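You operate a simulated robot arm through the tools that you are given. There is no shell and no other tool. Be economical: measure what you need, move in short steps, check, and stop when the job is done.

The job below is to be done with a simulated two-armed robot. You get a single attempt, and the scene is never put back.

## Task
Scrub the sticky patch off the grey base plate with soap, holding it still, then lay it back.
Fine: scrub it on the clear part of the steel stand with the teal brush; put the brush back; the plate lies in the black hand basket. Set down upright: teal brush. What is to be rubbed or washed off counts as gone when no trace of it is left.

Only the result counts: the job must be done as asked and must still hold three seconds after the hand-in. Knocking over, shifting, dropping, spilling or breaking anything else fails it.

## Robot
Two 6-joint arms with two-finger parallel grippers on one trunk, on a base that drives. Base frame: it is fixed to the floor where the robot stands at the start and does not move with it; the origin is under the middle of the robot, x ahead of it, y to its left, z up; the surface under the hand at the start is at about z = 760. Readings come in mm, degrees, newtons and seconds.
The left shoulder is at the start at [80, 216, 1595], the right one opposite. With the tool pointing down near the work surface each hand reaches from about 100 to 600 mm from the robot's upright axis, wherever it stands, measured 20 degrees to its own side. Places, roughly: clear part of the steel stand [600, -400, 800]; green soap [800, -400, 800]; inside of the black hand basket [700, -100, 800]. Payload 3.43 kg a hand.
Tool frame (each hand has its own): the origin (TCP) lies between the finger pads and is the grasp point; the fingertips stand 30 mm ahead of it; z points along the fingers, y is the line along which they close. Largest opening 94 mm; finger width 28, thickness 10; the body of the gripper, 50 by 96 mm, starts 55 mm behind the TCP.
Orientation is told as [roll, pitch, yaw] about the base's x, y, z axes, in that order, counted from this pose: with the fingers straight down and closing along the base's y, the tool's x points along the base's -x, its y along +y and its z along -z.

## Interface
- The arms move only by the tool drive_tool. It takes "left_commands", "right_commands" or both (then of equal length, played together; a hand with none holds still); each is a list of rows, each a list of 6 numbers: the shift along the tool's x, y, z in mm, then the turn, a rotation vector about the tool's x, y, z in degrees. In form: [[x, y, z, wx, wy, wz], ...]. A call has 1 to 12 rows; each row is the pose to reach, as a shift and turn from the pose commanded when the call began, along the tool's axes at that moment. "left_hand" and "right_hand" are, for a hand that has rows, the closure, from 0 (fully open) to 1 (shut), set as the call begins (left out, the last holds). A row lasts 0.2 s, in which the tool goes at most 50 mm and 8.6 degrees; a call with a longer step from one row to the next is refused whole, and so is a gripper value outside its range. Where a pose cannot be reached the arm comes as near as it can. A force on the tool above 90 N (or 10 N above the force at the start of the call, whichever is more), or a blocked arm, ends the call early, and 0.2 s more pass. Each finger travels about 72 mm/s and halts on what it meets, pressing with about 43 N; the grip force reading is that of the motor and also rises with nothing between the fingers. The clock runs only during rows and for 0.2 s after the last one: add rows that repeat a pose to give the fingers time. The reply holds the time, the measured pose of the TCP, the force on the tool along the base axes, the opening and the grip force, in the units named above and with some noise, with the torque about the TCP (base axes, N m) and any sound that the robot's microphone picked up.
- Cameras (640 x 400 px; columns grow to the right, rows downward): "scene" is now at [94.3, -37.5, 1733.8]; the picture's right is [-0.42, -0.91, 0.00], its down [-0.78, 0.36, -0.52] and it looks along [0.47, -0.22, -0.86] (base axes); focal length 261 px, centre (320, 200). "left" rides on the left gripper at [76, -14, -103] in its tool frame; the picture's right is [0.18, 0.98, 0.00], its down [-0.75, 0.14, -0.64] and it looks along [-0.63, 0.12, 0.77] (tool axes); focal length 243 px, centre (320, 200). "right" rides on the right gripper at [76, 14, -103] in its tool frame; the picture's right is [-0.18, 0.98, 0.00], its down [-0.75, -0.14, -0.64] and it looks along [-0.63, -0.12, 0.77] (tool axes); focal length 243 px, centre (320, 200). There is no depth. A picture from a camera that has moved, and an enlarged one, comes with that camera's place and axes in the base frame and with its lens. The place of the scene camera against the robot may be out by one fixed shift of up to 18 mm in any direction.
- snapshot(camera): a new picture of that camera. It takes no simulated time.
- lift_body(by): slides the trunk up (or, below 0, down) by that many mm; the arms and the scene camera ride with it, the base frame stays. It gives what a move gives, with no picture.
- roll_base(legs): drives the robot by 1 to 6 legs, each [ahead, left, turn to the left] in mm, mm and degrees, along the robot's own axes; the way and the turn of a leg run together, so that a leg with both is an arc; at most 1500 mm and 180 degrees a leg. The arms and the cameras ride along, it lands a little off, and it stops where it bumps. It gives what a move gives.
- aim_head(pan, tilt): turns the head with the scene camera to pan (to the left, within 86 degrees either way) and tilt (down, from -29 to 69), counted from straight ahead of the robot. It gives what a move gives.
- enlarge(camera, box): a new picture of the part [left, top, right, bottom] of that camera's present view, enlarged. It takes no simulated time.
- job_done(): hands the job in; it is judged then, once.

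Go step by step. Nothing tells you exact positions but the pictures and the camera data: compare them with the known pose of the tool, close in by small moves and look again before you grip or let go. The budget is 120 turns and 92 pictures, counting those below and the enlarged ones. Unless the task says otherwise, let go and move clear before handing in, and close with one line.

The tools are called after "Request:" as name(argument=value, ...) on one line, values as JSON. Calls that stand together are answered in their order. drive_tool: Moves the arms, as the interface text tells. Its arguments: {"type":"object","properties":{"left_commands":{"type":"array","items":{"type":"array","items":{"type":"number"}}},"left_hand":{"type":"number"},"right_commands":{"type":"array","items":{"type":"array","items":{"type":"number"}}},"right_hand":{"type":"number"}},"required":[]} The other tools are called the same way: lift_body (by) slides the trunk up or down; roll_base (legs) drives the base; aim_head (pan, tilt) turns the head that bears the scene camera; snapshot (camera) takes a picture; enlarge (camera, box) takes an enlarged picture of a part of a camera's view; job_done () hands the job in.

At the start:

```text
clock: 0.0
left_position: [634.5, 67.5, 1113.0]
left_tcp_rot: [0.0, 0.0, 0.1]
left_force: [0.1, 0.8, 0.1]
left_torque: [-0.03, 0.02, 0.01]
left_finger_gap: 94.2
left_grasp_force: 0.2
right_position: [381.7, -369.3, 1026.2]
right_tcp_rot: [-0.1, -0.1, 0.1]
right_force: [-0.2, -0.7, -0.3]
right_torque: [0.03, 0.02, -0.01]
right_finger_gap: 93.9
right_grasp_force: 0.1
trunk travel left (down, up): [-825.0, 15.0]
robot x, y, heading: [-3.3, -1.5, 0.1]
head pan, tilt: [-25.1, 58.9]
```

scene: 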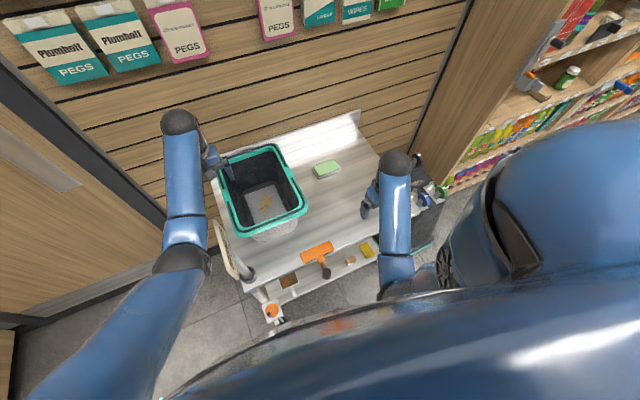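
right: 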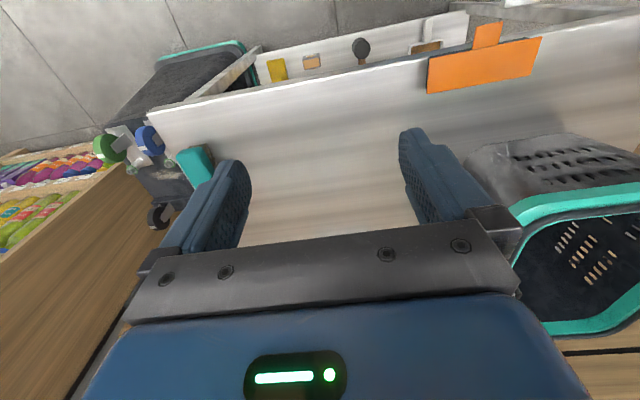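
left: 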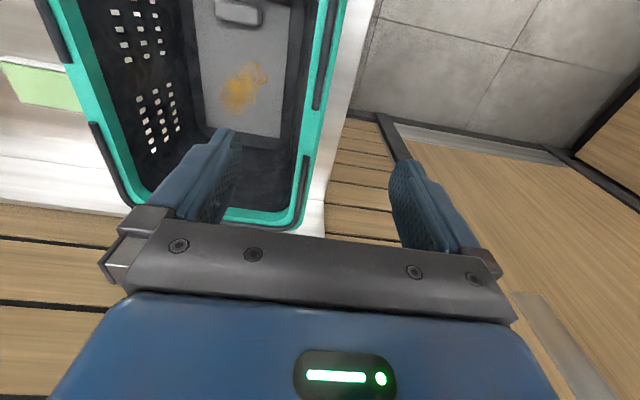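

I see the stand with a black basket holding the grey plate with an orange patch, a green soap on the stand, and something teal near the right gripper. I'll look closer.

Request:
enlarge(camera="scene", box=[200, 100, 460, 300])

Request:
enlarge(camera="left", box=[0, 0, 400, 250])

Request:
enlarge(camera="right", box=[80, 0, 400, 200])

```text
2.00 times, centred on (330, 200) of scene
camera zoom: at [94.3, -37.5, 1733.8], right [-0.42, -0.91, 0.0], down [-0.78, 0.36, -0.52], along [0.47, -0.22, -0.86], focal length 523 px, centre (300, 200)
```

zoom: 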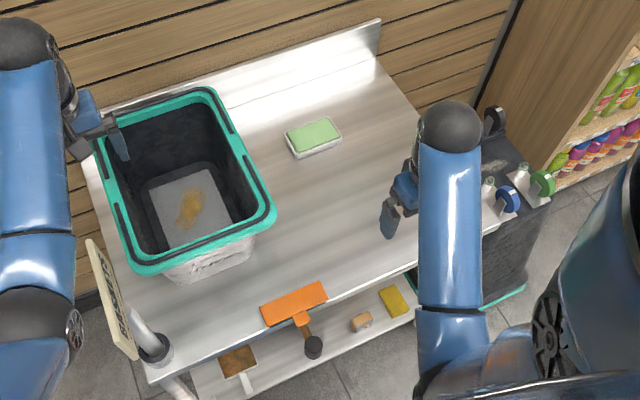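

```text
1.60 times, centred on (200, 125) of left
camera zoom: at [559.7, 53.4, 1216.0], right [-0.18, 0.98, 0.0], down [0.75, 0.14, 0.64], along [0.63, 0.12, -0.77], focal length 388 px, centre (512, 320)
```

zoom: 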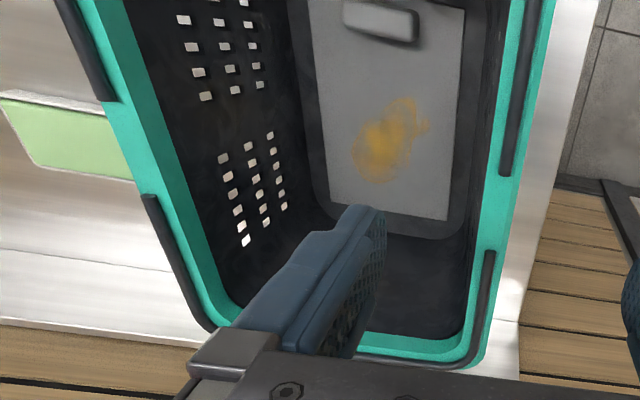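

```text
2.00 times, centred on (240, 100) of right
camera zoom: at [305.5, -353.9, 1128.5], right [0.18, 0.98, 0.0], down [0.75, -0.14, 0.64], along [0.63, -0.12, -0.77], focal length 485 px, centre (480, 400)
```

zoom: 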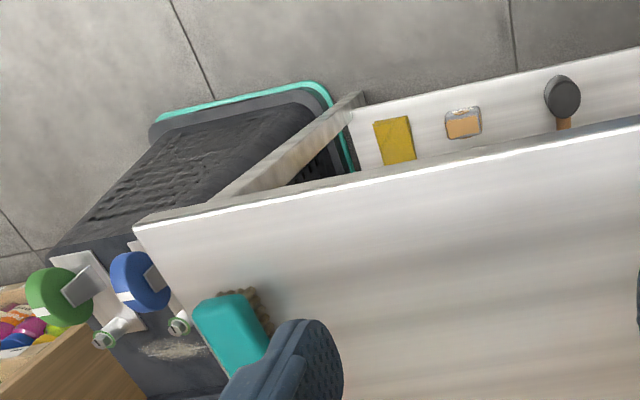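

The basket rim is around z≈920; the plate seems to have a lug at its near end (about [597,-55]); the brush lies around [474,-583]. I'll pull the left hand back for a better look at the lug and move the right hand for a look at the brush.

Request:
drive_tool(left_commands=[[45, -15, 0, 0, 0, 0], [90, -30, 0, 0, 0, 0], [135, -45, 0, 0, 0, 0], [170, -60, 0, 0, 0, 0]], right_commands=[[15, -40, 0, 0, 0, 0], [30, -80, 0, 0, 0, 0], [30, -120, 0, 0, 0, 0], [30, -150, 0, 0, 0, 0]])

Request:
snapshot(camera="left")

Request:
snapshot(camera="right")

```text
clock: 1.0
left_position: [491.3, -3.0, 1063.7]
left_tcp_rot: [0.0, -0.1, 0.0]
left_force: [0.1, -0.5, -0.4]
left_torque: [0.02, -0.01, 0.01]
left_finger_gap: 93.9
left_grasp_force: 0.0
left hand out of reach, approached as far as the arm can: row 2, 3, 4
right_position: [351.1, -521.4, 1028.0]
right_tcp_rot: [-0.1, 0.0, 0.2]
right_force: [-0.5, -0.4, -0.2]
right_torque: [-0.01, 0.02, 0.02]
right_finger_gap: 93.7
right_grasp_force: 0.1
trunk travel left (down, up): [-825.0, 15.0]
robot x, y, heading: [3.5, 1.8, -0.2]
head pan, tilt: [-25.1, 58.9]
```

```text
85 pictures are left
camera left: at [415.2, -16.9, 1166.3], right [-0.18, 0.98, 0.0], down [0.75, 0.14, 0.64], along [0.63, 0.12, -0.77], focal length 243 px, centre (320, 200)
```

left: 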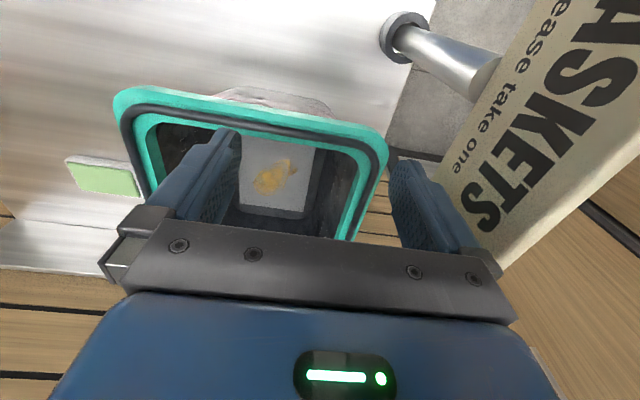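

```text
84 pictures are left
camera right: at [275.1, -505.7, 1130.4], right [0.18, 0.98, 0.0], down [0.75, -0.14, 0.64], along [0.63, -0.12, -0.77], focal length 243 px, centre (320, 200)
```

right: 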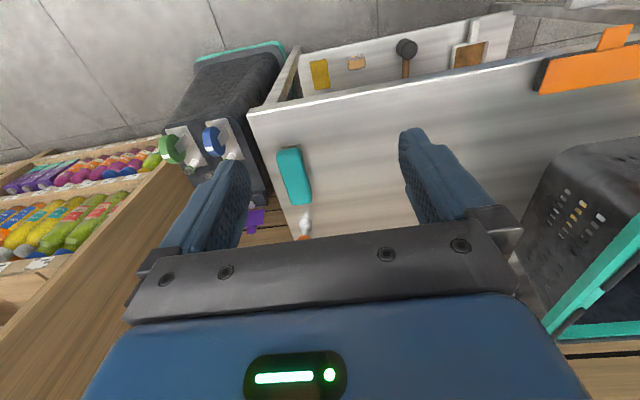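

The brush is at about [490,-590], long axis along x. Now I bring the left hand over the basket so the camera sees the lug.

Request:
drive_tool(left_commands=[[-40, -12, -20, 0, 0, 0], [-80, -24, -40, 0, 0, 0], [-110, -35, -60, 0, 0, 0], [-110, -35, -60, 0, 0, 0]])

Request:
snapshot(camera="left")

```text
clock: 2.0
left_position: [599.5, -35.1, 1124.8]
left_tcp_rot: [0.0, 0.0, -0.1]
left_force: [0.3, 0.3, 0.0]
left_torque: [-0.03, 0.0, 0.0]
left_finger_gap: 93.8
left_grasp_force: 0.0
right_position: [351.8, -518.3, 1029.7]
right_tcp_rot: [-0.2, -0.1, 0.1]
right_force: [-0.5, 0.0, -0.9]
right_torque: [-0.02, 0.03, 0.03]
right_finger_gap: 94.1
right_grasp_force: 0.1
trunk travel left (down, up): [-825.0, 15.0]
robot x, y, heading: [-0.3, 4.4, -0.1]
head pan, tilt: [-25.1, 58.9]
```

```text
83 pictures are left
camera left: at [525.0, -48.7, 1227.7], right [-0.18, 0.98, 0.0], down [0.75, 0.14, 0.64], along [0.63, 0.12, -0.77], focal length 243 px, centre (320, 200)
```

left: 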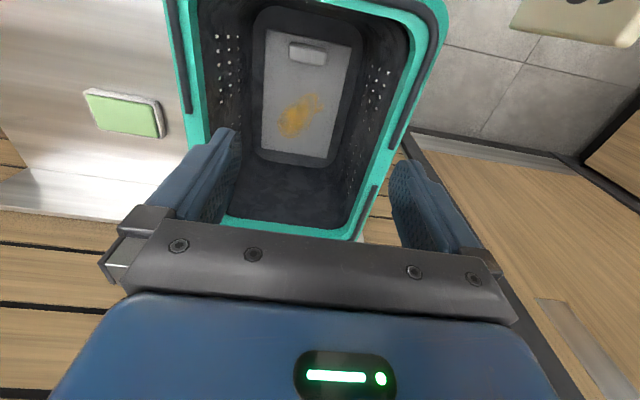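

Request:
enlarge(camera="left", box=[220, 0, 400, 180])

Request:
enlarge(camera="right", box=[240, 120, 360, 240])

```text
2.22 times, centred on (310, 90) of left
camera zoom: at [525.0, -48.7, 1227.7], right [-0.18, 0.98, 0.0], down [0.75, 0.14, 0.64], along [0.63, 0.12, -0.77], focal length 539 px, centre (342, 444)
```

zoom: 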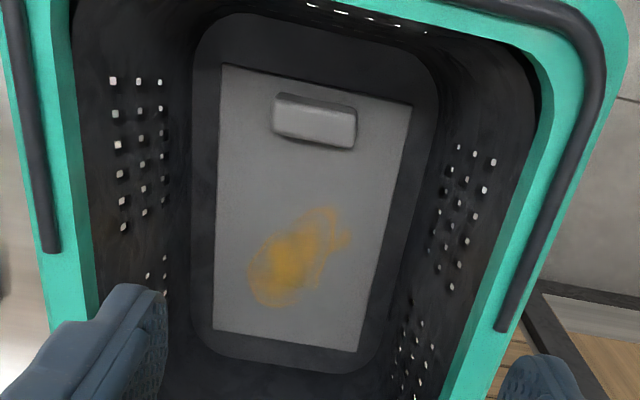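

```text
3.33 times, centred on (300, 180) of right
camera zoom: at [275.2, -504.0, 1131.2], right [0.18, 0.98, 0.0], down [0.75, -0.14, 0.64], along [0.63, -0.12, -0.77], focal length 809 px, centre (387, 267)
```

zoom: 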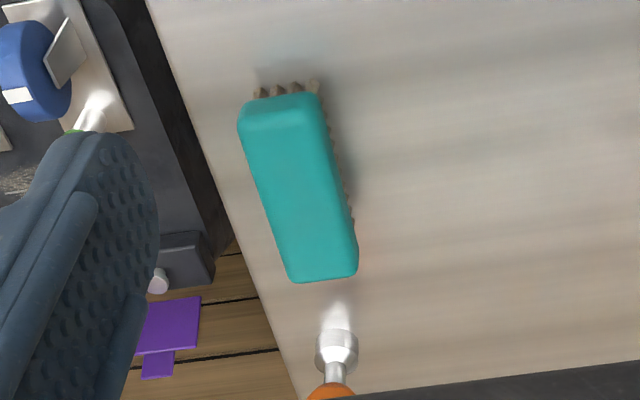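

Plate spans about x 578–784, y −122..15 on the basket floor, lug centred near [593,-53] and about 57 mm wide along y. Soap is near [746,-368]. Before driving I check the clearance of the base to the stand.

Request:
enlarge(camera="scene", box=[140, 90, 460, 290])

Request:
aim_head(pan=0, tilt=69)

Request:
snapshot(camera="scene")

```text
2.00 times, centred on (300, 190) of scene
camera zoom: at [93.7, -36.9, 1733.9], right [-0.42, -0.91, 0.0], down [-0.78, 0.36, -0.52], along [0.47, -0.22, -0.86], focal length 523 px, centre (360, 220)
```

zoom: 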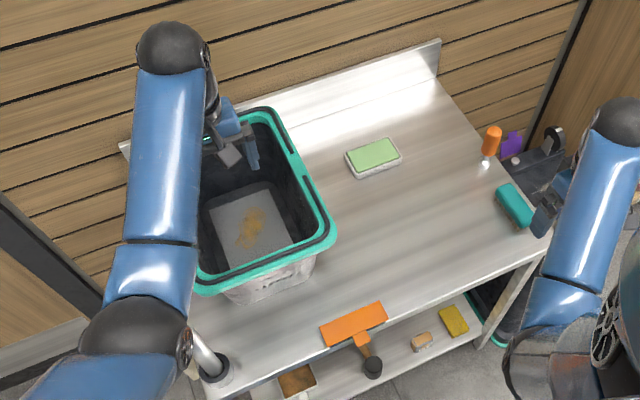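

```text
clock: 2.9
left_position: [599.4, -35.0, 1125.2]
left_tcp_rot: [0.0, 0.0, 0.1]
left_force: [-0.2, 0.6, -0.5]
left_torque: [0.0, 0.0, -0.01]
left_finger_gap: 93.9
left_grasp_force: 0.0
right_position: [352.4, -519.4, 1028.7]
right_tcp_rot: [-0.1, 0.0, 0.1]
right_force: [0.9, 0.1, -0.3]
right_torque: [-0.01, 0.0, 0.0]
right_finger_gap: 93.9
right_grasp_force: 0.1
trunk travel left (down, up): [-825.0, 15.0]
robot x, y, heading: [1.4, -0.2, -0.3]
head pan, tilt: [0.0, 68.8]
```

```text
79 pictures are left
camera scene: at [89.1, -8.7, 1723.2], right [0.0, -1.0, 0.0], down [-0.93, 0.0, -0.36], along [0.36, 0.0, -0.93], focal length 261 px, centre (320, 200)
```

scene: 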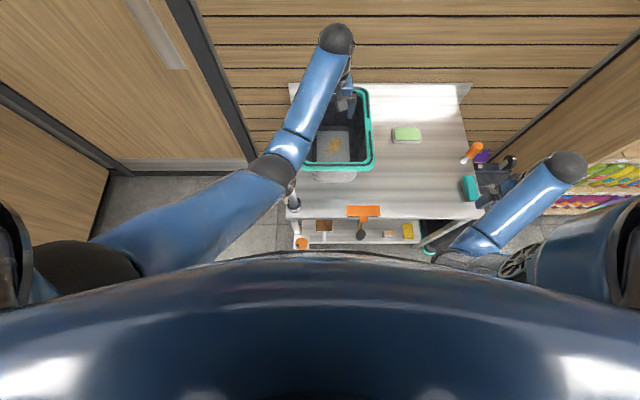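

Stand front edge is about x≈387. I want to drive right and a bit forward, so I look right for clearance first.

Request:
aim_head(pan=-70, tilt=45)

Request:
snapshot(camera="scene")

```text
clock: 4.3
left_position: [599.1, -35.4, 1125.5]
left_tcp_rot: [0.0, 0.0, 0.0]
left_force: [-0.6, -0.2, 0.8]
left_torque: [0.02, -0.03, 0.03]
left_finger_gap: 94.2
left_grasp_force: 0.0
right_position: [351.2, -519.1, 1029.5]
right_tcp_rot: [-0.1, 0.0, 0.1]
right_force: [-0.1, -0.8, 0.0]
right_torque: [0.02, 0.01, 0.02]
right_finger_gap: 94.1
right_grasp_force: 0.0
trunk travel left (down, up): [-825.0, 15.0]
robot x, y, heading: [-0.3, 1.4, 0.1]
head pan, tilt: [-70.0, 45.0]
```

```text
78 pictures are left
camera scene: at [60.9, -85.2, 1752.0], right [-0.94, -0.34, 0.0], down [-0.24, 0.66, -0.71], along [0.24, -0.66, -0.71], focal length 261 px, centre (320, 200)
```

scene: 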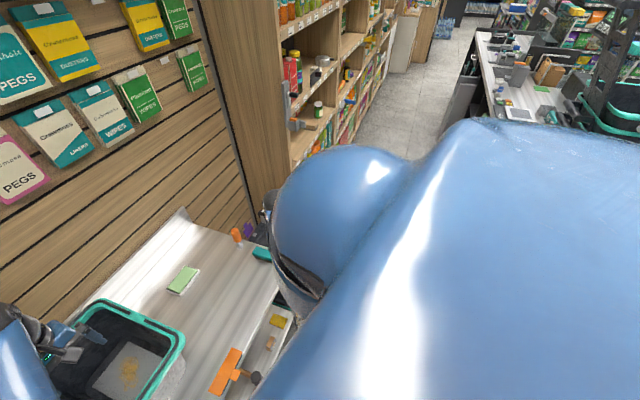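

The space to the right is open. Lowering the trunk will increase reach, so I raise both hands first (and bring the right hand inward), then lower the trunk and drive sideways.

Request:
drive_tool(left_commands=[[0, 0, -45, 0, 0, 0], [0, 0, -90, 0, 0, 0], [0, 0, -135, 0, 0, 0], [0, 0, -180, 0, 0, 0], [0, 0, -180, 0, 0, 0]], right_commands=[[0, 30, -40, 0, 0, 0], [0, 60, -80, 0, 0, 0], [0, 90, -120, 0, 0, 0], [0, 120, -160, 0, 0, 0], [0, 150, -200, 0, 0, 0]])

Request:
lift_body(by=-250)

Request:
roll_base(legs=[[0, -300, 0]])

Request:
aim_head(pan=0, tilt=60)

Request:
snapshot(camera="scene")

```text
clock: 5.5
left_position: [667.7, -63.0, 1288.3]
left_tcp_rot: [0.1, 0.0, 0.1]
left_force: [0.4, 0.7, 0.0]
left_torque: [-0.01, 0.03, 0.0]
left_finger_gap: 94.1
left_grasp_force: 0.0
left hand out of reach, approached as far as the arm can: row 1, 2, 3, 4, 5
right_position: [363.8, -400.2, 1028.4]
right_tcp_rot: [-0.3, -0.1, 0.1]
right_force: [0.3, -0.3, -0.2]
right_torque: [-0.01, -0.01, 0.05]
right_finger_gap: 93.8
right_grasp_force: 0.0
right hand out of reach, approached as far as the arm can: row 1, 2, 3, 4, 5
trunk travel left (down, up): [-825.0, 15.0]
robot x, y, heading: [-0.5, -0.4, -0.0]
head pan, tilt: [-70.0, 45.0]
```

```text
clock: 8.1
left_position: [669.2, -64.4, 1037.8]
left_tcp_rot: [0.0, 0.0, 0.0]
left_force: [0.1, 0.1, -0.5]
left_torque: [-0.01, -0.03, -0.01]
left_finger_gap: 94.0
left_grasp_force: 0.0
right_position: [364.6, -400.8, 779.0]
right_tcp_rot: [-0.2, -0.1, 0.1]
right_force: [0.2, -0.5, 0.2]
right_torque: [-0.03, -0.02, -0.01]
right_finger_gap: 93.9
right_grasp_force: 0.0
trunk travel left (down, up): [-575.0, 265.0]
robot x, y, heading: [-1.9, 0.0, 0.1]
head pan, tilt: [-70.0, 45.0]
```

```text
clock: 10.2
left_position: [670.1, -365.7, 1037.3]
left_tcp_rot: [-0.1, 0.0, 0.4]
left_force: [-0.2, -0.1, -0.2]
left_torque: [0.01, -0.02, -0.01]
left_finger_gap: 93.9
left_grasp_force: 0.1
right_position: [368.3, -704.7, 779.1]
right_tcp_rot: [-0.2, -0.1, 0.6]
right_force: [-0.6, -0.2, -0.5]
right_torque: [0.01, -0.03, 0.02]
right_finger_gap: 94.0
right_grasp_force: 0.1
trunk travel left (down, up): [-575.0, 265.0]
robot x, y, heading: [2.9, -308.2, 0.6]
head pan, tilt: [-70.0, 45.0]
```

```text
clock: 11.6
left_position: [671.7, -366.7, 1036.5]
left_tcp_rot: [0.0, 0.0, 0.4]
left_force: [0.2, -1.0, 0.2]
left_torque: [-0.01, 0.05, -0.02]
left_finger_gap: 94.0
left_grasp_force: 0.1
right_position: [367.5, -704.2, 778.6]
right_tcp_rot: [-0.2, 0.0, 0.5]
right_force: [0.2, 0.1, 0.0]
right_torque: [-0.01, 0.02, 0.0]
right_finger_gap: 93.9
right_grasp_force: 0.1
trunk travel left (down, up): [-575.0, 265.0]
robot x, y, heading: [0.3, -307.2, 0.3]
head pan, tilt: [0.0, 60.0]
```

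```text
77 pictures are left
camera scene: at [100.6, -314.5, 1482.6], right [0.01, -1.0, 0.0], down [-0.87, -0.01, -0.5], along [0.5, 0.0, -0.87], focal length 261 px, centre (320, 200)
```

scene: 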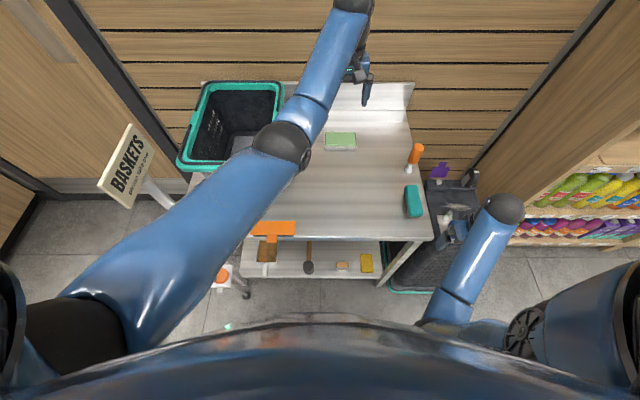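

The move worked, and it shows the arms can't fold too close to the shoulders, so I raise the trunk partway for lifting clearance.

Request:
lift_body(by=155)

Request:
snapshot(camera="right")

Request:
snapshot(camera="left")

```text
clock: 13.4
left_position: [671.3, -366.3, 1190.9]
left_tcp_rot: [0.0, 0.0, 0.4]
left_force: [0.7, -0.8, 0.7]
left_torque: [-0.02, 0.03, 0.02]
left_finger_gap: 93.8
left_grasp_force: 0.1
right_position: [368.4, -704.3, 934.2]
right_tcp_rot: [-0.1, 0.0, 0.5]
right_force: [-0.3, -0.2, -0.3]
right_torque: [0.04, 0.02, 0.02]
right_finger_gap: 93.7
right_grasp_force: 0.1
trunk travel left (down, up): [-730.0, 110.0]
robot x, y, heading: [0.9, -304.8, 0.2]
head pan, tilt: [0.0, 60.0]
```

```text
76 pictures are left
camera right: at [292.5, -690.7, 1035.0], right [0.18, 0.98, 0.0], down [0.75, -0.13, 0.64], along [0.63, -0.12, -0.76], focal length 243 px, centre (320, 200)
```

right: 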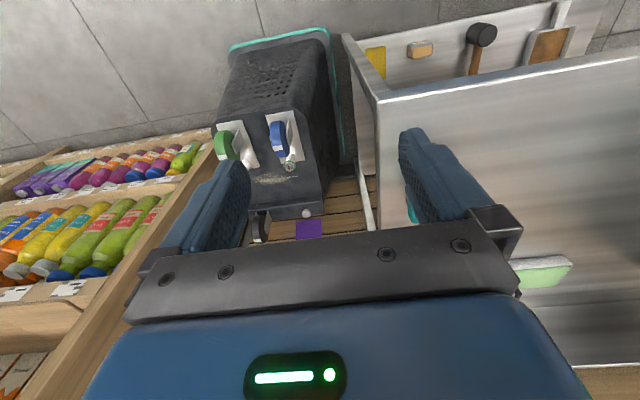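

```text
75 pictures are left
camera left: at [596.6, -380.9, 1294.3], right [-0.19, 0.98, 0.0], down [0.75, 0.15, 0.64], along [0.63, 0.12, -0.77], focal length 243 px, centre (320, 200)
```

left: 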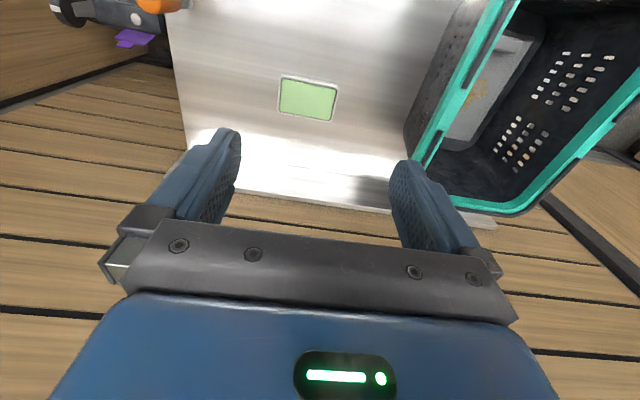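

Now the left hand moves above the lug and the right hand above the brush.

Request:
drive_tool(left_commands=[[10, 40, 10, 0, 0, 0], [20, 80, 25, 0, 0, 0], [30, 120, 40, 0, 0, 0], [40, 160, 58, 0, 0, 0], [50, 200, 76, 0, 0, 0], [60, 240, 96, 0, 0, 0], [70, 280, 118, 0, 0, 0], [78, 313, 140, 0, 0, 0], [78, 313, 140, 0, 0, 0]], right_commands=[[-15, 14, 0, 0, 0, 0], [-30, 28, -5, 0, 0, 0], [-45, 42, -10, 0, 0, 0], [-60, 56, -10, 0, 0, 0], [-75, 70, -10, 0, 0, 0], [-90, 84, -10, 0, 0, 0], [-105, 98, -10, 0, 0, 0], [-120, 112, -10, 0, 0, 0], [-120, 112, -10, 0, 0, 0]])

Request:
snapshot(camera="right")

Request:
snapshot(camera="left")

Request:
snapshot(camera="scene")

```text
clock: 15.4
left_position: [618.3, -53.0, 1018.4]
left_tcp_rot: [0.0, 0.0, 0.4]
left_force: [-0.2, 0.8, 0.3]
left_torque: [0.0, -0.01, 0.05]
left_finger_gap: 94.1
left_grasp_force: 0.1
left hand out of reach, approached as far as the arm can: row 1, 2, 3, 4, 5, 6, 7, 8, 9
right_position: [487.2, -592.3, 942.6]
right_tcp_rot: [-0.2, -0.2, 0.5]
right_force: [-0.4, -0.6, -0.7]
right_torque: [-0.03, 0.02, -0.01]
right_finger_gap: 93.9
right_grasp_force: 0.1
right hand out of reach, approached as far as the arm can: row 2, 3, 4, 5
trunk travel left (down, up): [-730.0, 110.0]
robot x, y, heading: [0.7, -306.8, 0.1]
head pan, tilt: [0.0, 60.0]
```

```text
74 pictures are left
camera right: at [410.8, -577.7, 1044.0], right [0.18, 0.98, 0.0], down [0.75, -0.13, 0.64], along [0.63, -0.12, -0.76], focal length 243 px, centre (320, 200)
```

right: 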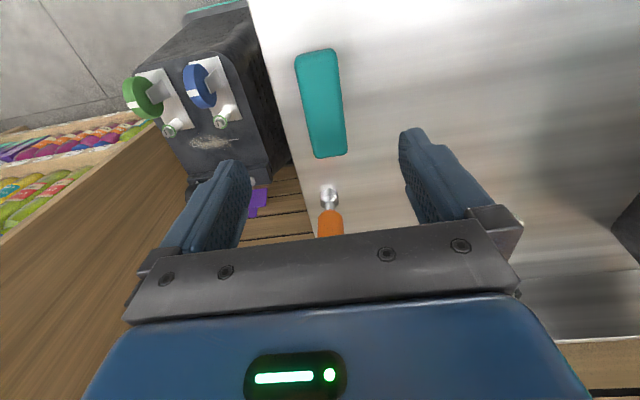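

```text
73 pictures are left
camera left: at [543.5, -67.1, 1120.3], right [-0.19, 0.98, 0.0], down [0.75, 0.15, 0.64], along [0.63, 0.12, -0.77], focal length 243 px, centre (320, 200)
```

left: 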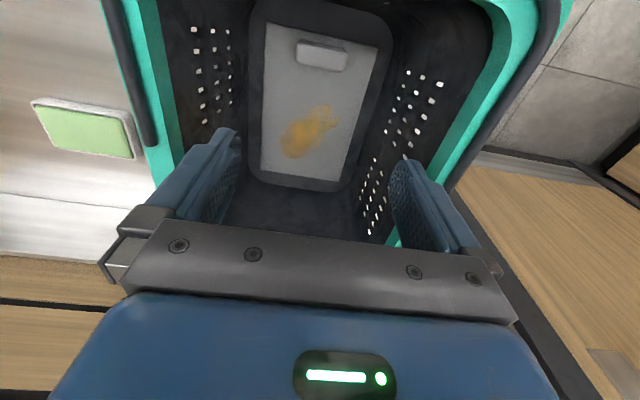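

```text
72 pictures are left
camera scene: at [100.8, -314.8, 1637.6], right [0.01, -1.0, 0.0], down [-0.87, -0.01, -0.5], along [0.5, 0.0, -0.87], focal length 261 px, centre (320, 200)
```

scene: 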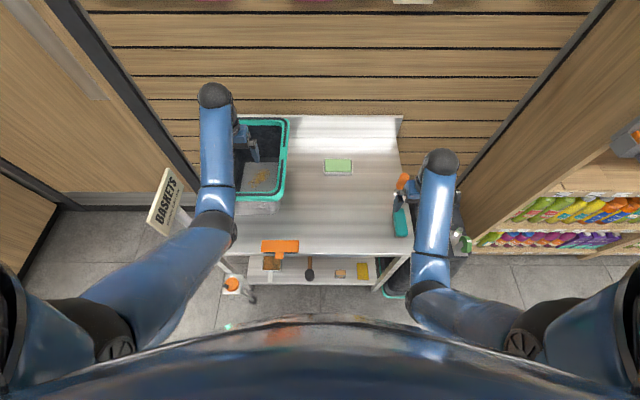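

I'll refine the lug and brush positions from closer views.

Request:
enlarge(camera="left", box=[240, 0, 400, 100])

Request:
enlarge(camera="right", box=[240, 20, 400, 180])

```text
4.00 times, centred on (320, 50) of left
camera zoom: at [543.5, -67.1, 1120.3], right [-0.19, 0.98, 0.0], down [0.75, 0.15, 0.64], along [0.63, 0.12, -0.77], focal length 970 px, centre (320, 800)
```

zoom: 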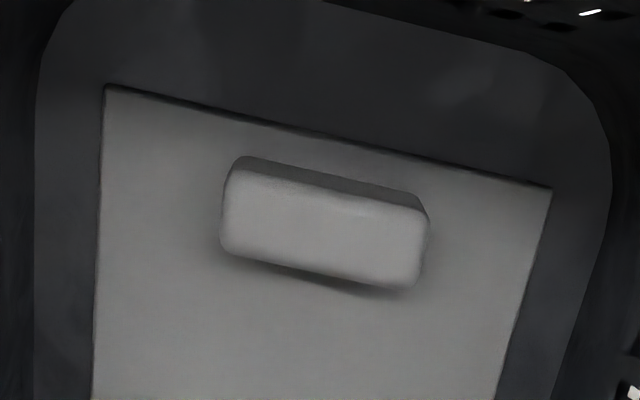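

```text
2.50 times, centred on (320, 100) of right
camera zoom: at [410.8, -577.7, 1044.0], right [0.18, 0.98, 0.0], down [0.75, -0.13, 0.64], along [0.63, -0.12, -0.76], focal length 606 px, centre (320, 450)
```

zoom: 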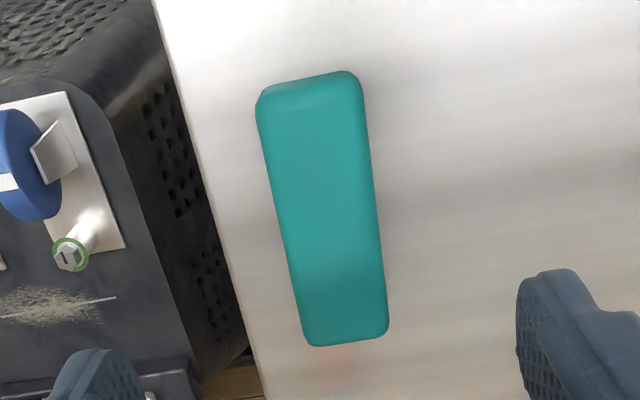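

Lug centre ≈ (596,-56), brush centre ≈ (503,-592) with its top at z≈787. I check whether the hand camera has a housing that could hit the basket rim.

Request:
enlarge(camera="scene", box=[180, 80, 320, 220])

```text
2.86 times, centred on (250, 150) of scene
camera zoom: at [100.8, -314.8, 1637.6], right [0.01, -1.0, 0.0], down [-0.87, -0.01, -0.5], along [0.5, 0.0, -0.87], focal length 747 px, centre (520, 343)
```

zoom: 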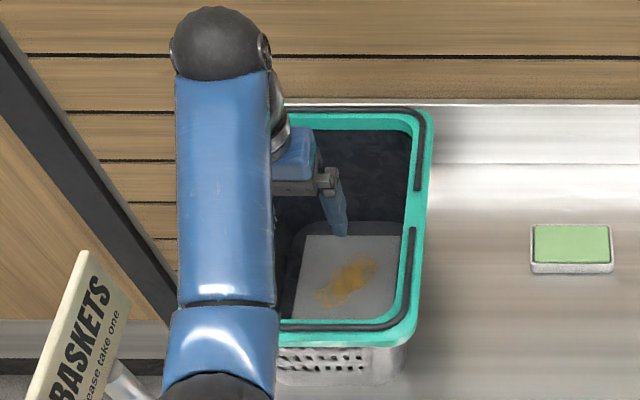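

No housing is visible. I lower the left hand to just above the lug inside the basket and the right hand above the brush, then check.

Request:
drive_tool(left_commands=[[0, -3, 40, 0, 0, 0], [10, -3, 80, 0, 0, 0], [22, -3, 118, 0, 0, 0], [22, -3, 150, 0, 0, 0], [22, -3, 150, 0, 0, 0]], right_commands=[[-8, 0, 30, 0, 0, 0], [-16, 0, 60, 0, 0, 0], [-16, 0, 80, 0, 0, 0], [-16, 0, 100, 0, 0, 0], [-16, 0, 100, 0, 0, 0]])

Request:
snapshot(camera="right")

Request:
snapshot(camera="left")

```text
clock: 16.6
left_position: [596.7, -59.2, 865.0]
left_tcp_rot: [0.0, 0.0, 0.4]
left_force: [0.2, -0.6, -0.2]
left_torque: [0.02, -0.02, 0.02]
left_finger_gap: 94.1
left_grasp_force: 0.1
right_position: [505.2, -594.2, 844.1]
right_tcp_rot: [-0.2, -0.1, 0.5]
right_force: [-0.4, -0.1, 0.0]
right_torque: [0.0, -0.02, 0.02]
right_finger_gap: 94.1
right_grasp_force: 0.1
trunk travel left (down, up): [-730.0, 110.0]
robot x, y, heading: [1.2, -302.8, 0.4]
head pan, tilt: [0.0, 60.0]
```

```text
68 pictures are left
camera right: at [428.9, -579.7, 945.4], right [0.18, 0.98, 0.0], down [0.75, -0.13, 0.64], along [0.63, -0.12, -0.76], focal length 243 px, centre (320, 200)
```

right: 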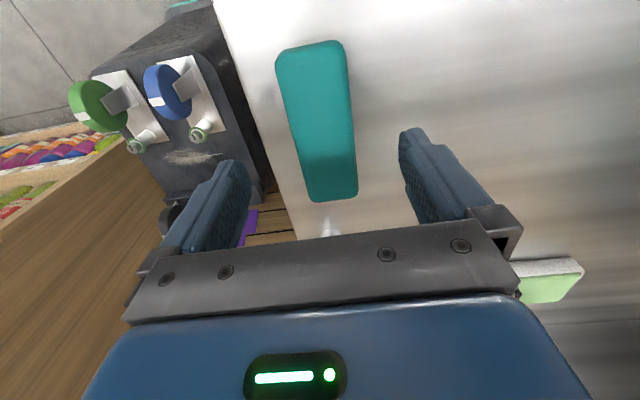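

```text
67 pictures are left
camera left: at [523.1, -73.0, 967.4], right [-0.19, 0.98, 0.0], down [0.75, 0.15, 0.64], along [0.63, 0.12, -0.77], focal length 243 px, centre (320, 200)
```

left: 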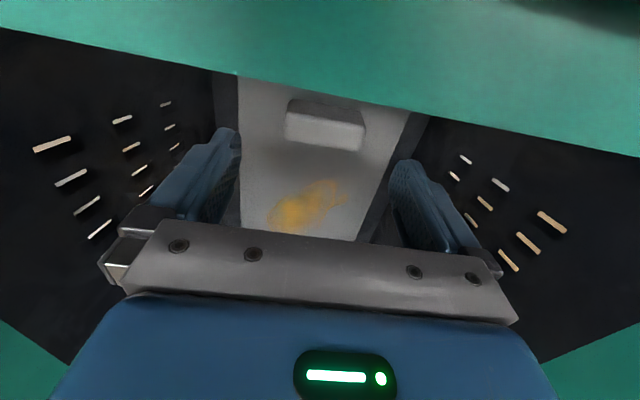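

Both hands are centred over their targets. I lower both to grasp height, still open.

Request:
drive_tool(left_commands=[[1, 2, 20, 0, 0, 0], [1, 2, 38, 0, 0, 0], [1, 2, 50, 0, 0, 0], [1, 2, 50, 0, 0, 0]], right_commands=[[0, 2, 15, 0, 0, 0], [0, 2, 30, 0, 0, 0], [0, 2, 44, 0, 0, 0], [0, 2, 44, 0, 0, 0]])

Request:
snapshot(camera="right")

Request:
enlarge(camera="left", box=[160, 60, 480, 260])

```text
clock: 17.2
left_position: [600.9, -55.4, 856.1]
left_tcp_rot: [0.3, -1.0, 0.4]
left_force: [-19.5, -7.3, 69.9]
left_torque: [0.18, 4.54, 0.51]
left_finger_gap: 93.9
left_grasp_force: 0.0
right_position: [499.7, -593.6, 820.6]
right_tcp_rot: [-0.1, -0.4, 0.4]
right_force: [0.1, -0.7, -0.5]
right_torque: [0.02, 0.0, -0.01]
right_finger_gap: 94.1
right_grasp_force: 0.1
trunk travel left (down, up): [-730.0, 110.0]
robot x, y, heading: [-0.9, -305.3, 0.4]
head pan, tilt: [0.0, 60.0]
stopped in row 2 (left hand): the force on the tool passed its limit at 105 N (the readings are from after the stop); the commanded pose is now the measured one
```

```text
66 pictures are left
camera right: at [422.7, -578.8, 922.2], right [0.18, 0.98, 0.0], down [0.75, -0.13, 0.65], along [0.64, -0.11, -0.76], focal length 243 px, centre (320, 200)
```

right: 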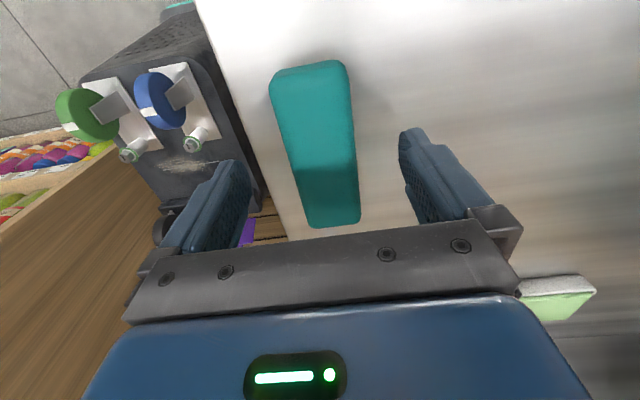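

```text
2.00 times, centred on (320, 160) of left
camera zoom: at [524.7, -69.3, 957.3], right [-0.19, 0.98, 0.0], down [0.74, 0.14, 0.66], along [0.64, 0.12, -0.75], focal length 485 px, centre (320, 280)
```

zoom: 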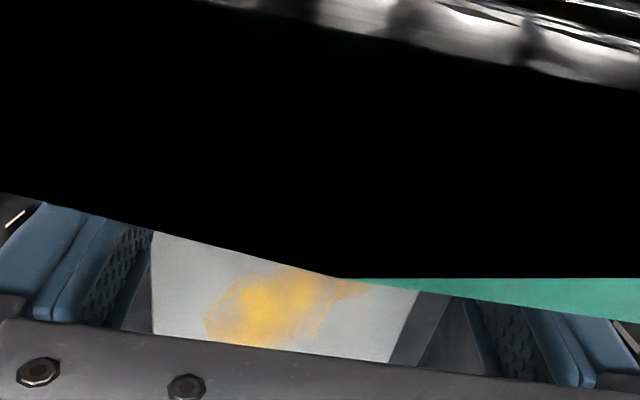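

The hand camera is solid and touched the basket rim; I back straight up and will turn the hand so the camera sits inside the basket.

Request:
drive_tool(left_commands=[[2, 0, -20, 0, 0, 0], [-6, 0, -60, 0, 0, 0], [-15, 0, -100, 0, 1, 0], [-25, 0, -140, 0, 1, 0], [-25, 0, -140, 0, 1, 0]])

Request:
snapshot(camera="left")

Request:
snapshot(camera="scene")

```text
clock: 18.4
left_position: [630.0, -48.7, 987.3]
left_tcp_rot: [0.1, 0.6, 0.4]
left_force: [0.9, 0.1, -0.2]
left_torque: [0.02, 0.01, 0.0]
left_finger_gap: 94.0
left_grasp_force: 0.0
right_position: [504.1, -590.1, 818.4]
right_tcp_rot: [-0.2, -0.1, 0.5]
right_force: [0.2, 0.1, -0.4]
right_torque: [-0.04, 0.01, -0.02]
right_finger_gap: 93.9
right_grasp_force: 0.2
trunk travel left (down, up): [-730.0, 110.0]
robot x, y, heading: [1.4, -309.2, 0.5]
head pan, tilt: [0.0, 60.0]
```

```text
64 pictures are left
camera left: at [555.0, -63.9, 1089.9], right [-0.19, 0.98, 0.0], down [0.76, 0.15, 0.63], along [0.62, 0.12, -0.77], focal length 243 px, centre (320, 200)
```

left: 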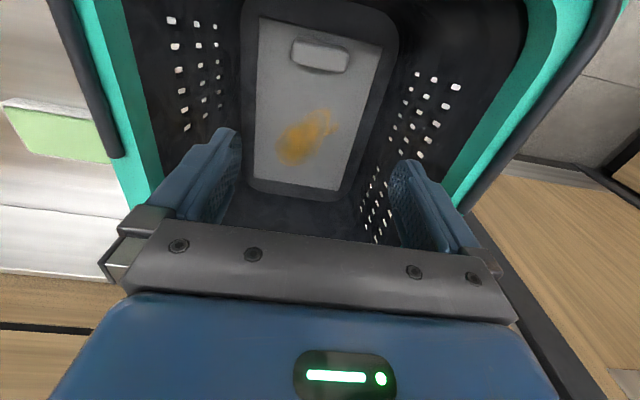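

```text
63 pictures are left
camera scene: at [100.4, -313.3, 1637.6], right [0.01, -1.0, 0.0], down [-0.87, -0.01, -0.5], along [0.5, 0.0, -0.87], focal length 261 px, centre (320, 200)
```

scene: 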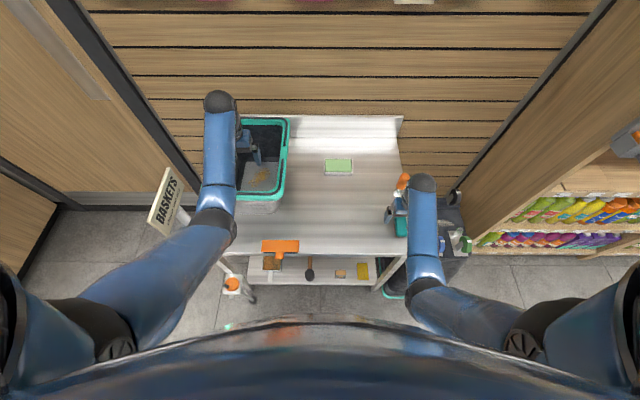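

The basket hasn't moved. I'll tilt the left hand about 22° (top leaning forward) so its camera clears the rim on the inside, and lower the right hand to brush height.

Request:
drive_tool(left_commands=[[5, -3, 0, 0, 7, 0], [10, -5, 10, 0, 14, 0], [15, -7, 20, 0, 21.4, 0], [20, -7, 55, 0, 21.4, 0], [25, -7, 87, 0, 21.4, 0], [25, -7, 87, 0, 21.4, 0]], right_commands=[[0, -2, 5, 0, 0, 0], [0, -2, 10, 0, 0, 0], [0, -2, 15, 0, 0, 0], [0, -2, 18, 0, 0, 0], [0, -2, 18, 0, 0, 0], [0, -2, 18, 0, 0, 0]])

Request:
snapshot(camera="left")

Request:
snapshot(camera="right")

```text
clock: 19.8
left_position: [599.7, -58.0, 898.7]
left_tcp_rot: [0.1, 21.9, 0.4]
left_force: [-0.5, 0.5, 1.1]
left_torque: [0.01, -0.03, 0.01]
left_finger_gap: 94.0
left_grasp_force: 0.0
right_position: [502.8, -594.0, 800.5]
right_tcp_rot: [-0.1, -0.1, 0.4]
right_force: [0.6, -0.1, -0.1]
right_torque: [0.02, 0.01, 0.02]
right_finger_gap: 94.0
right_grasp_force: 0.2
trunk travel left (down, up): [-730.0, 110.0]
robot x, y, heading: [-2.8, -307.7, 0.4]
head pan, tilt: [0.0, 60.0]
```

```text
62 pictures are left
camera left: at [568.5, -71.9, 1021.7], right [-0.18, 0.98, 0.07], down [0.94, 0.15, 0.31], along [0.3, 0.12, -0.95], focal length 243 px, centre (320, 200)
```

left: 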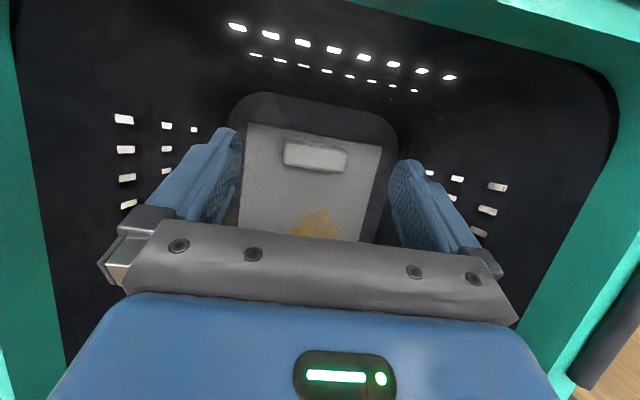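

```text
61 pictures are left
camera right: at [428.2, -579.5, 902.1], right [0.17, 0.98, 0.0], down [0.75, -0.13, 0.64], along [0.63, -0.12, -0.77], focal length 243 px, centre (320, 200)
```

right: 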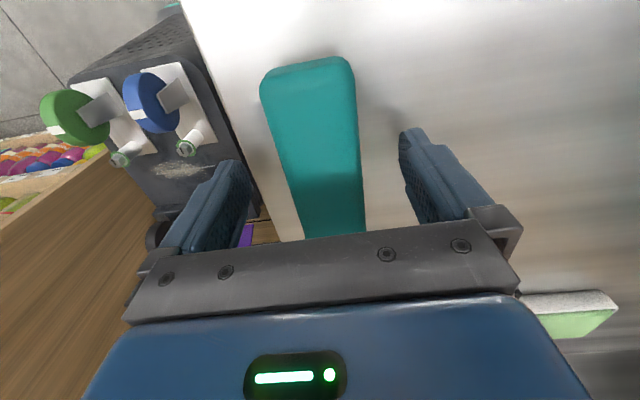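

Clear. I lower the left hand along to just above grasp depth, and close the right gripper on the brush.

Request:
drive_tool(left_commands=[[-13, 1, 25, 0, 0, 0], [-25, 2, 50, 0, 0, 0], [-34, 2, 68, 0, 0, 0], [-34, 2, 68, 0, 0, 0]], right_commands=[[0, 0, 0, 0, 0, 0], [0, 0, 0, 0, 0, 0], [0, 0, 0, 0, 0, 0], [0, 0, 0, 0, 0, 0]], right_hand=0.7)

Request:
snapshot(camera="left")

Request:
snapshot(camera="right")

```text
clock: 20.8
left_position: [581.5, -56.1, 843.5]
left_tcp_rot: [0.1, 22.0, 0.3]
left_force: [0.3, 0.7, -0.3]
left_torque: [0.02, -0.02, -0.02]
left_finger_gap: 93.9
left_grasp_force: 0.1
left hand out of reach, approached as far as the arm can: row 1, 2, 3, 4
right_position: [504.5, -594.5, 800.7]
right_tcp_rot: [-0.2, -0.1, 0.6]
right_force: [-0.9, 0.4, -0.8]
right_torque: [-0.03, 0.01, 0.0]
right_finger_gap: 43.7
right_grasp_force: 43.0
trunk travel left (down, up): [-730.0, 110.0]
robot x, y, heading: [2.9, -310.2, 0.1]
head pan, tilt: [0.0, 60.0]
```

```text
60 pictures are left
camera left: at [550.8, -70.0, 967.5], right [-0.18, 0.98, 0.07], down [0.94, 0.15, 0.31], along [0.3, 0.12, -0.95], focal length 243 px, centre (320, 200)
```

left: 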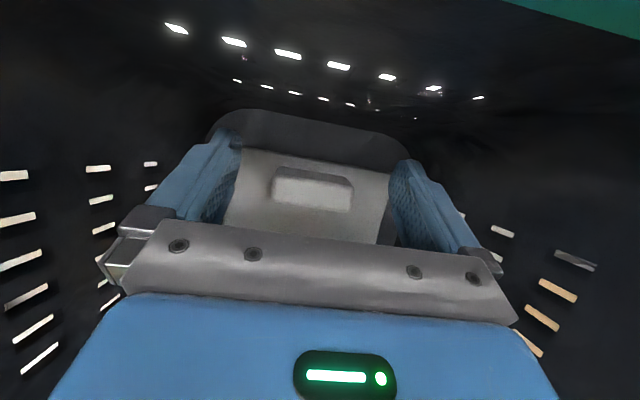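

```text
59 pictures are left
camera right: at [428.4, -579.5, 901.9], right [0.17, 0.98, 0.0], down [0.75, -0.13, 0.64], along [0.63, -0.12, -0.77], focal length 243 px, centre (320, 200)
```

right: 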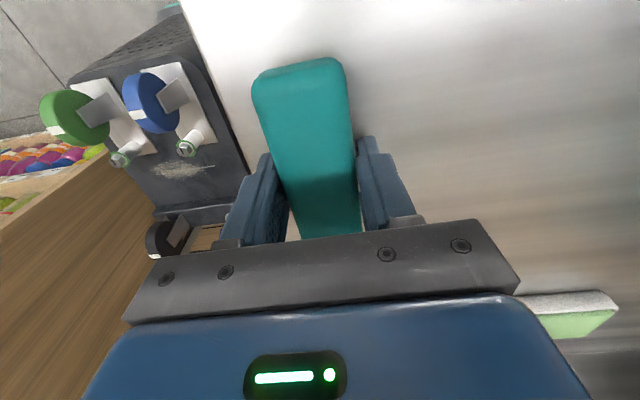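

Brush is gripped. The tilted left hand ran to its outer reach, so I'll bring it up, lift the brush clear, then use the trunk to descend.

Request:
drive_tool(left_commands=[[0, 0, -22, 0, 0, 0], [0, 0, -44, 0, 0, 0], [0, 0, -66, 0, 0, 0], [0, 0, -66, 0, 0, 0]], right_commands=[[0, 0, -30, 0, 0, 0], [0, 0, -70, 0, 0, 0], [0, 0, -110, 0, 0, 0], [0, 0, -140, 0, 0, 0]])

```text
clock: 21.8
left_position: [604.3, -57.8, 908.0]
left_tcp_rot: [0.1, 21.9, 0.4]
left_force: [0.4, 0.0, -0.1]
left_torque: [-0.01, -0.02, 0.04]
left_finger_gap: 93.9
left_grasp_force: 0.1
right_position: [505.7, -592.3, 938.6]
right_tcp_rot: [-0.2, -0.1, 0.4]
right_force: [-0.8, 0.7, 0.2]
right_torque: [-0.02, 0.03, -0.03]
right_finger_gap: 28.1
right_grasp_force: 0.2
trunk travel left (down, up): [-730.0, 110.0]
robot x, y, heading: [0.9, -303.8, 0.3]
head pan, tilt: [0.0, 60.0]
```

The right gap dropped to 28 mm — the brush slipped. Let me look.

Request:
snapshot(camera="right")

Request:
enlarge(camera="scene", box=[330, 130, 490, 290])

```text
58 pictures are left
camera right: at [429.2, -579.2, 1040.6], right [0.17, 0.98, 0.0], down [0.75, -0.13, 0.64], along [0.63, -0.12, -0.77], focal length 243 px, centre (320, 200)
```

right: 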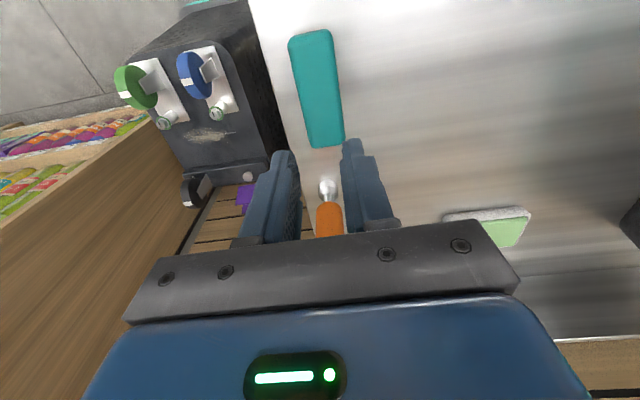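

```text
2.50 times, centred on (410, 210) of scene
camera zoom: at [100.5, -313.7, 1637.5], right [0.01, -1.0, 0.0], down [-0.87, -0.01, -0.5], along [0.5, 0.0, -0.87], focal length 653 px, centre (95, 175)
```

zoom: 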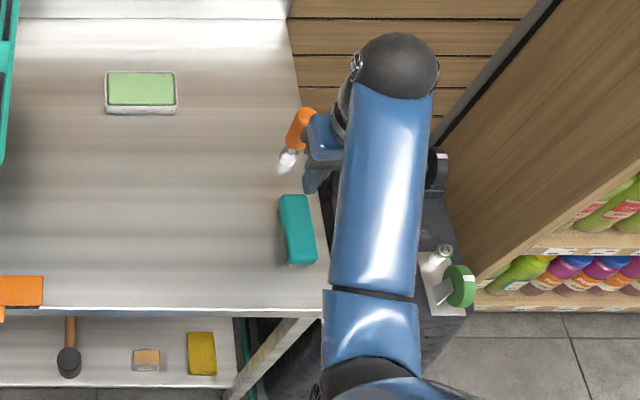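

The brush stands undisturbed; my grip was too shallow. I reopen and go deeper, feeling for the surface.

Request:
drive_tool(right_commands=[[0, 0, 0, 0, 0, 0], [0, 0, 0, 0, 0, 0], [0, 0, 40, 0, 0, 0], [0, 0, 80, 0, 0, 0], [0, 0, 115, 0, 0, 0], [0, 0, 136, 0, 0, 0], [0, 0, 143, 0, 0, 0], [0, 0, 146, 0, 0, 0], [0, 0, 146, 0, 0, 0]], right_hand=0)

Request:
snapshot(camera="right")

```text
clock: 23.8
left_position: [606.0, -58.1, 908.2]
left_tcp_rot: [0.1, 21.9, 0.5]
left_force: [-1.1, -0.4, -0.2]
left_torque: [0.02, 0.03, -0.01]
left_finger_gap: 93.7
left_grasp_force: 0.0
right_position: [504.3, -594.0, 793.2]
right_tcp_rot: [-0.2, -0.1, 0.4]
right_force: [1.0, -0.6, -0.2]
right_torque: [-0.03, -0.01, 0.0]
right_finger_gap: 93.9
right_grasp_force: 0.0
trunk travel left (down, up): [-730.0, 110.0]
robot x, y, heading: [-1.0, -306.3, 0.3]
head pan, tilt: [0.0, 60.0]
```

```text
56 pictures are left
camera right: at [428.7, -579.4, 895.1], right [0.17, 0.98, 0.0], down [0.75, -0.13, 0.64], along [0.63, -0.12, -0.77], focal length 243 px, centre (320, 200)
```

right: 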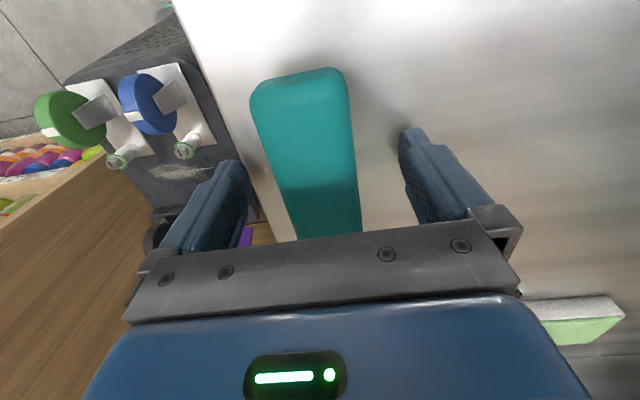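

Request:
drive_tool(right_commands=[[0, 2, 3, 0, 0, 0], [0, 2, 5, 0, 0, 0], [0, 2, 5, 0, 0, 0]])

```text
clock: 24.6
left_position: [603.9, -58.1, 909.8]
left_tcp_rot: [0.1, 22.0, 0.4]
left_force: [-0.6, 0.0, -0.2]
left_torque: [-0.01, -0.02, -0.01]
left_finger_gap: 94.0
left_grasp_force: 0.0
right_position: [503.1, -591.2, 791.0]
right_tcp_rot: [-0.1, -0.1, 0.5]
right_force: [-1.0, 0.7, 12.0]
right_torque: [0.64, 0.21, 0.06]
right_finger_gap: 93.9
right_grasp_force: 0.0
trunk travel left (down, up): [-730.0, 110.0]
robot x, y, heading: [3.9, -305.0, 0.4]
head pan, tilt: [0.0, 60.0]
```

The stand surface is confirmed at z≈761. I back off 3 mm, close fully on the brush, and lift slightly to test.

Request:
drive_tool(right_commands=[[0, 0, -4, 0, 0, 0], [0, 0, -4, 0, 0, 0], [0, 0, -4, 0, 0, 0], [0, 0, -4, 0, 0, 0], [0, 0, -4, 0, 0, 0]], right_hand=1)

Request:
drive_tool(right_commands=[[0, 0, -5, 0, 0, 0], [0, 0, -15, 0, 0, 0], [0, 0, -30, 0, 0, 0], [0, 0, -30, 0, 0, 0]])

Request:
snapshot(camera="right")

```text
clock: 25.8
left_position: [604.4, -58.0, 908.7]
left_tcp_rot: [0.0, 21.9, 0.5]
left_force: [-0.1, 0.1, -0.5]
left_torque: [0.0, -0.04, 0.0]
left_finger_gap: 94.5
left_grasp_force: 0.0
right_position: [504.1, -592.3, 792.1]
right_tcp_rot: [-0.3, 0.0, 0.6]
right_force: [-0.1, 0.3, -0.2]
right_torque: [-0.02, -0.02, 0.01]
right_finger_gap: 43.5
right_grasp_force: 42.7
trunk travel left (down, up): [-730.0, 110.0]
robot x, y, heading: [0.1, -306.9, 0.3]
head pan, tilt: [0.0, 60.0]
```

```text
clock: 26.8
left_position: [605.4, -57.6, 908.3]
left_tcp_rot: [0.2, 21.9, 0.5]
left_force: [0.0, -0.8, 0.4]
left_torque: [-0.01, -0.01, -0.02]
left_finger_gap: 94.1
left_grasp_force: 0.0
right_position: [504.6, -592.2, 823.1]
right_tcp_rot: [-0.2, -0.1, 0.6]
right_force: [0.7, -0.1, -0.1]
right_torque: [-0.02, -0.01, 0.0]
right_finger_gap: 43.9
right_grasp_force: 42.8
trunk travel left (down, up): [-730.0, 110.0]
robot x, y, heading: [-0.2, -306.1, 0.4]
head pan, tilt: [0.0, 60.0]
```

```text
55 pictures are left
camera right: at [428.5, -577.0, 924.3], right [0.17, 0.98, 0.0], down [0.75, -0.13, 0.64], along [0.63, -0.12, -0.77], focal length 243 px, centre (320, 200)
```

right: 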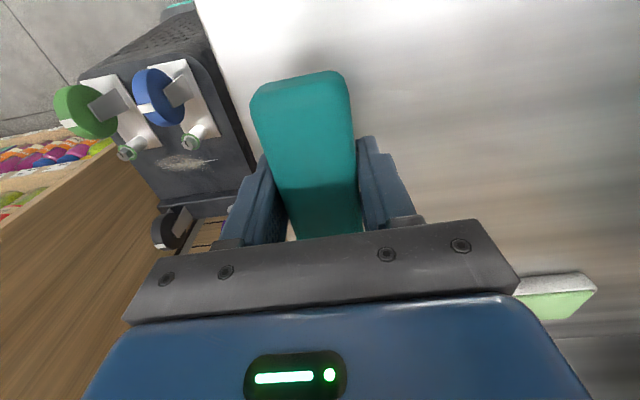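

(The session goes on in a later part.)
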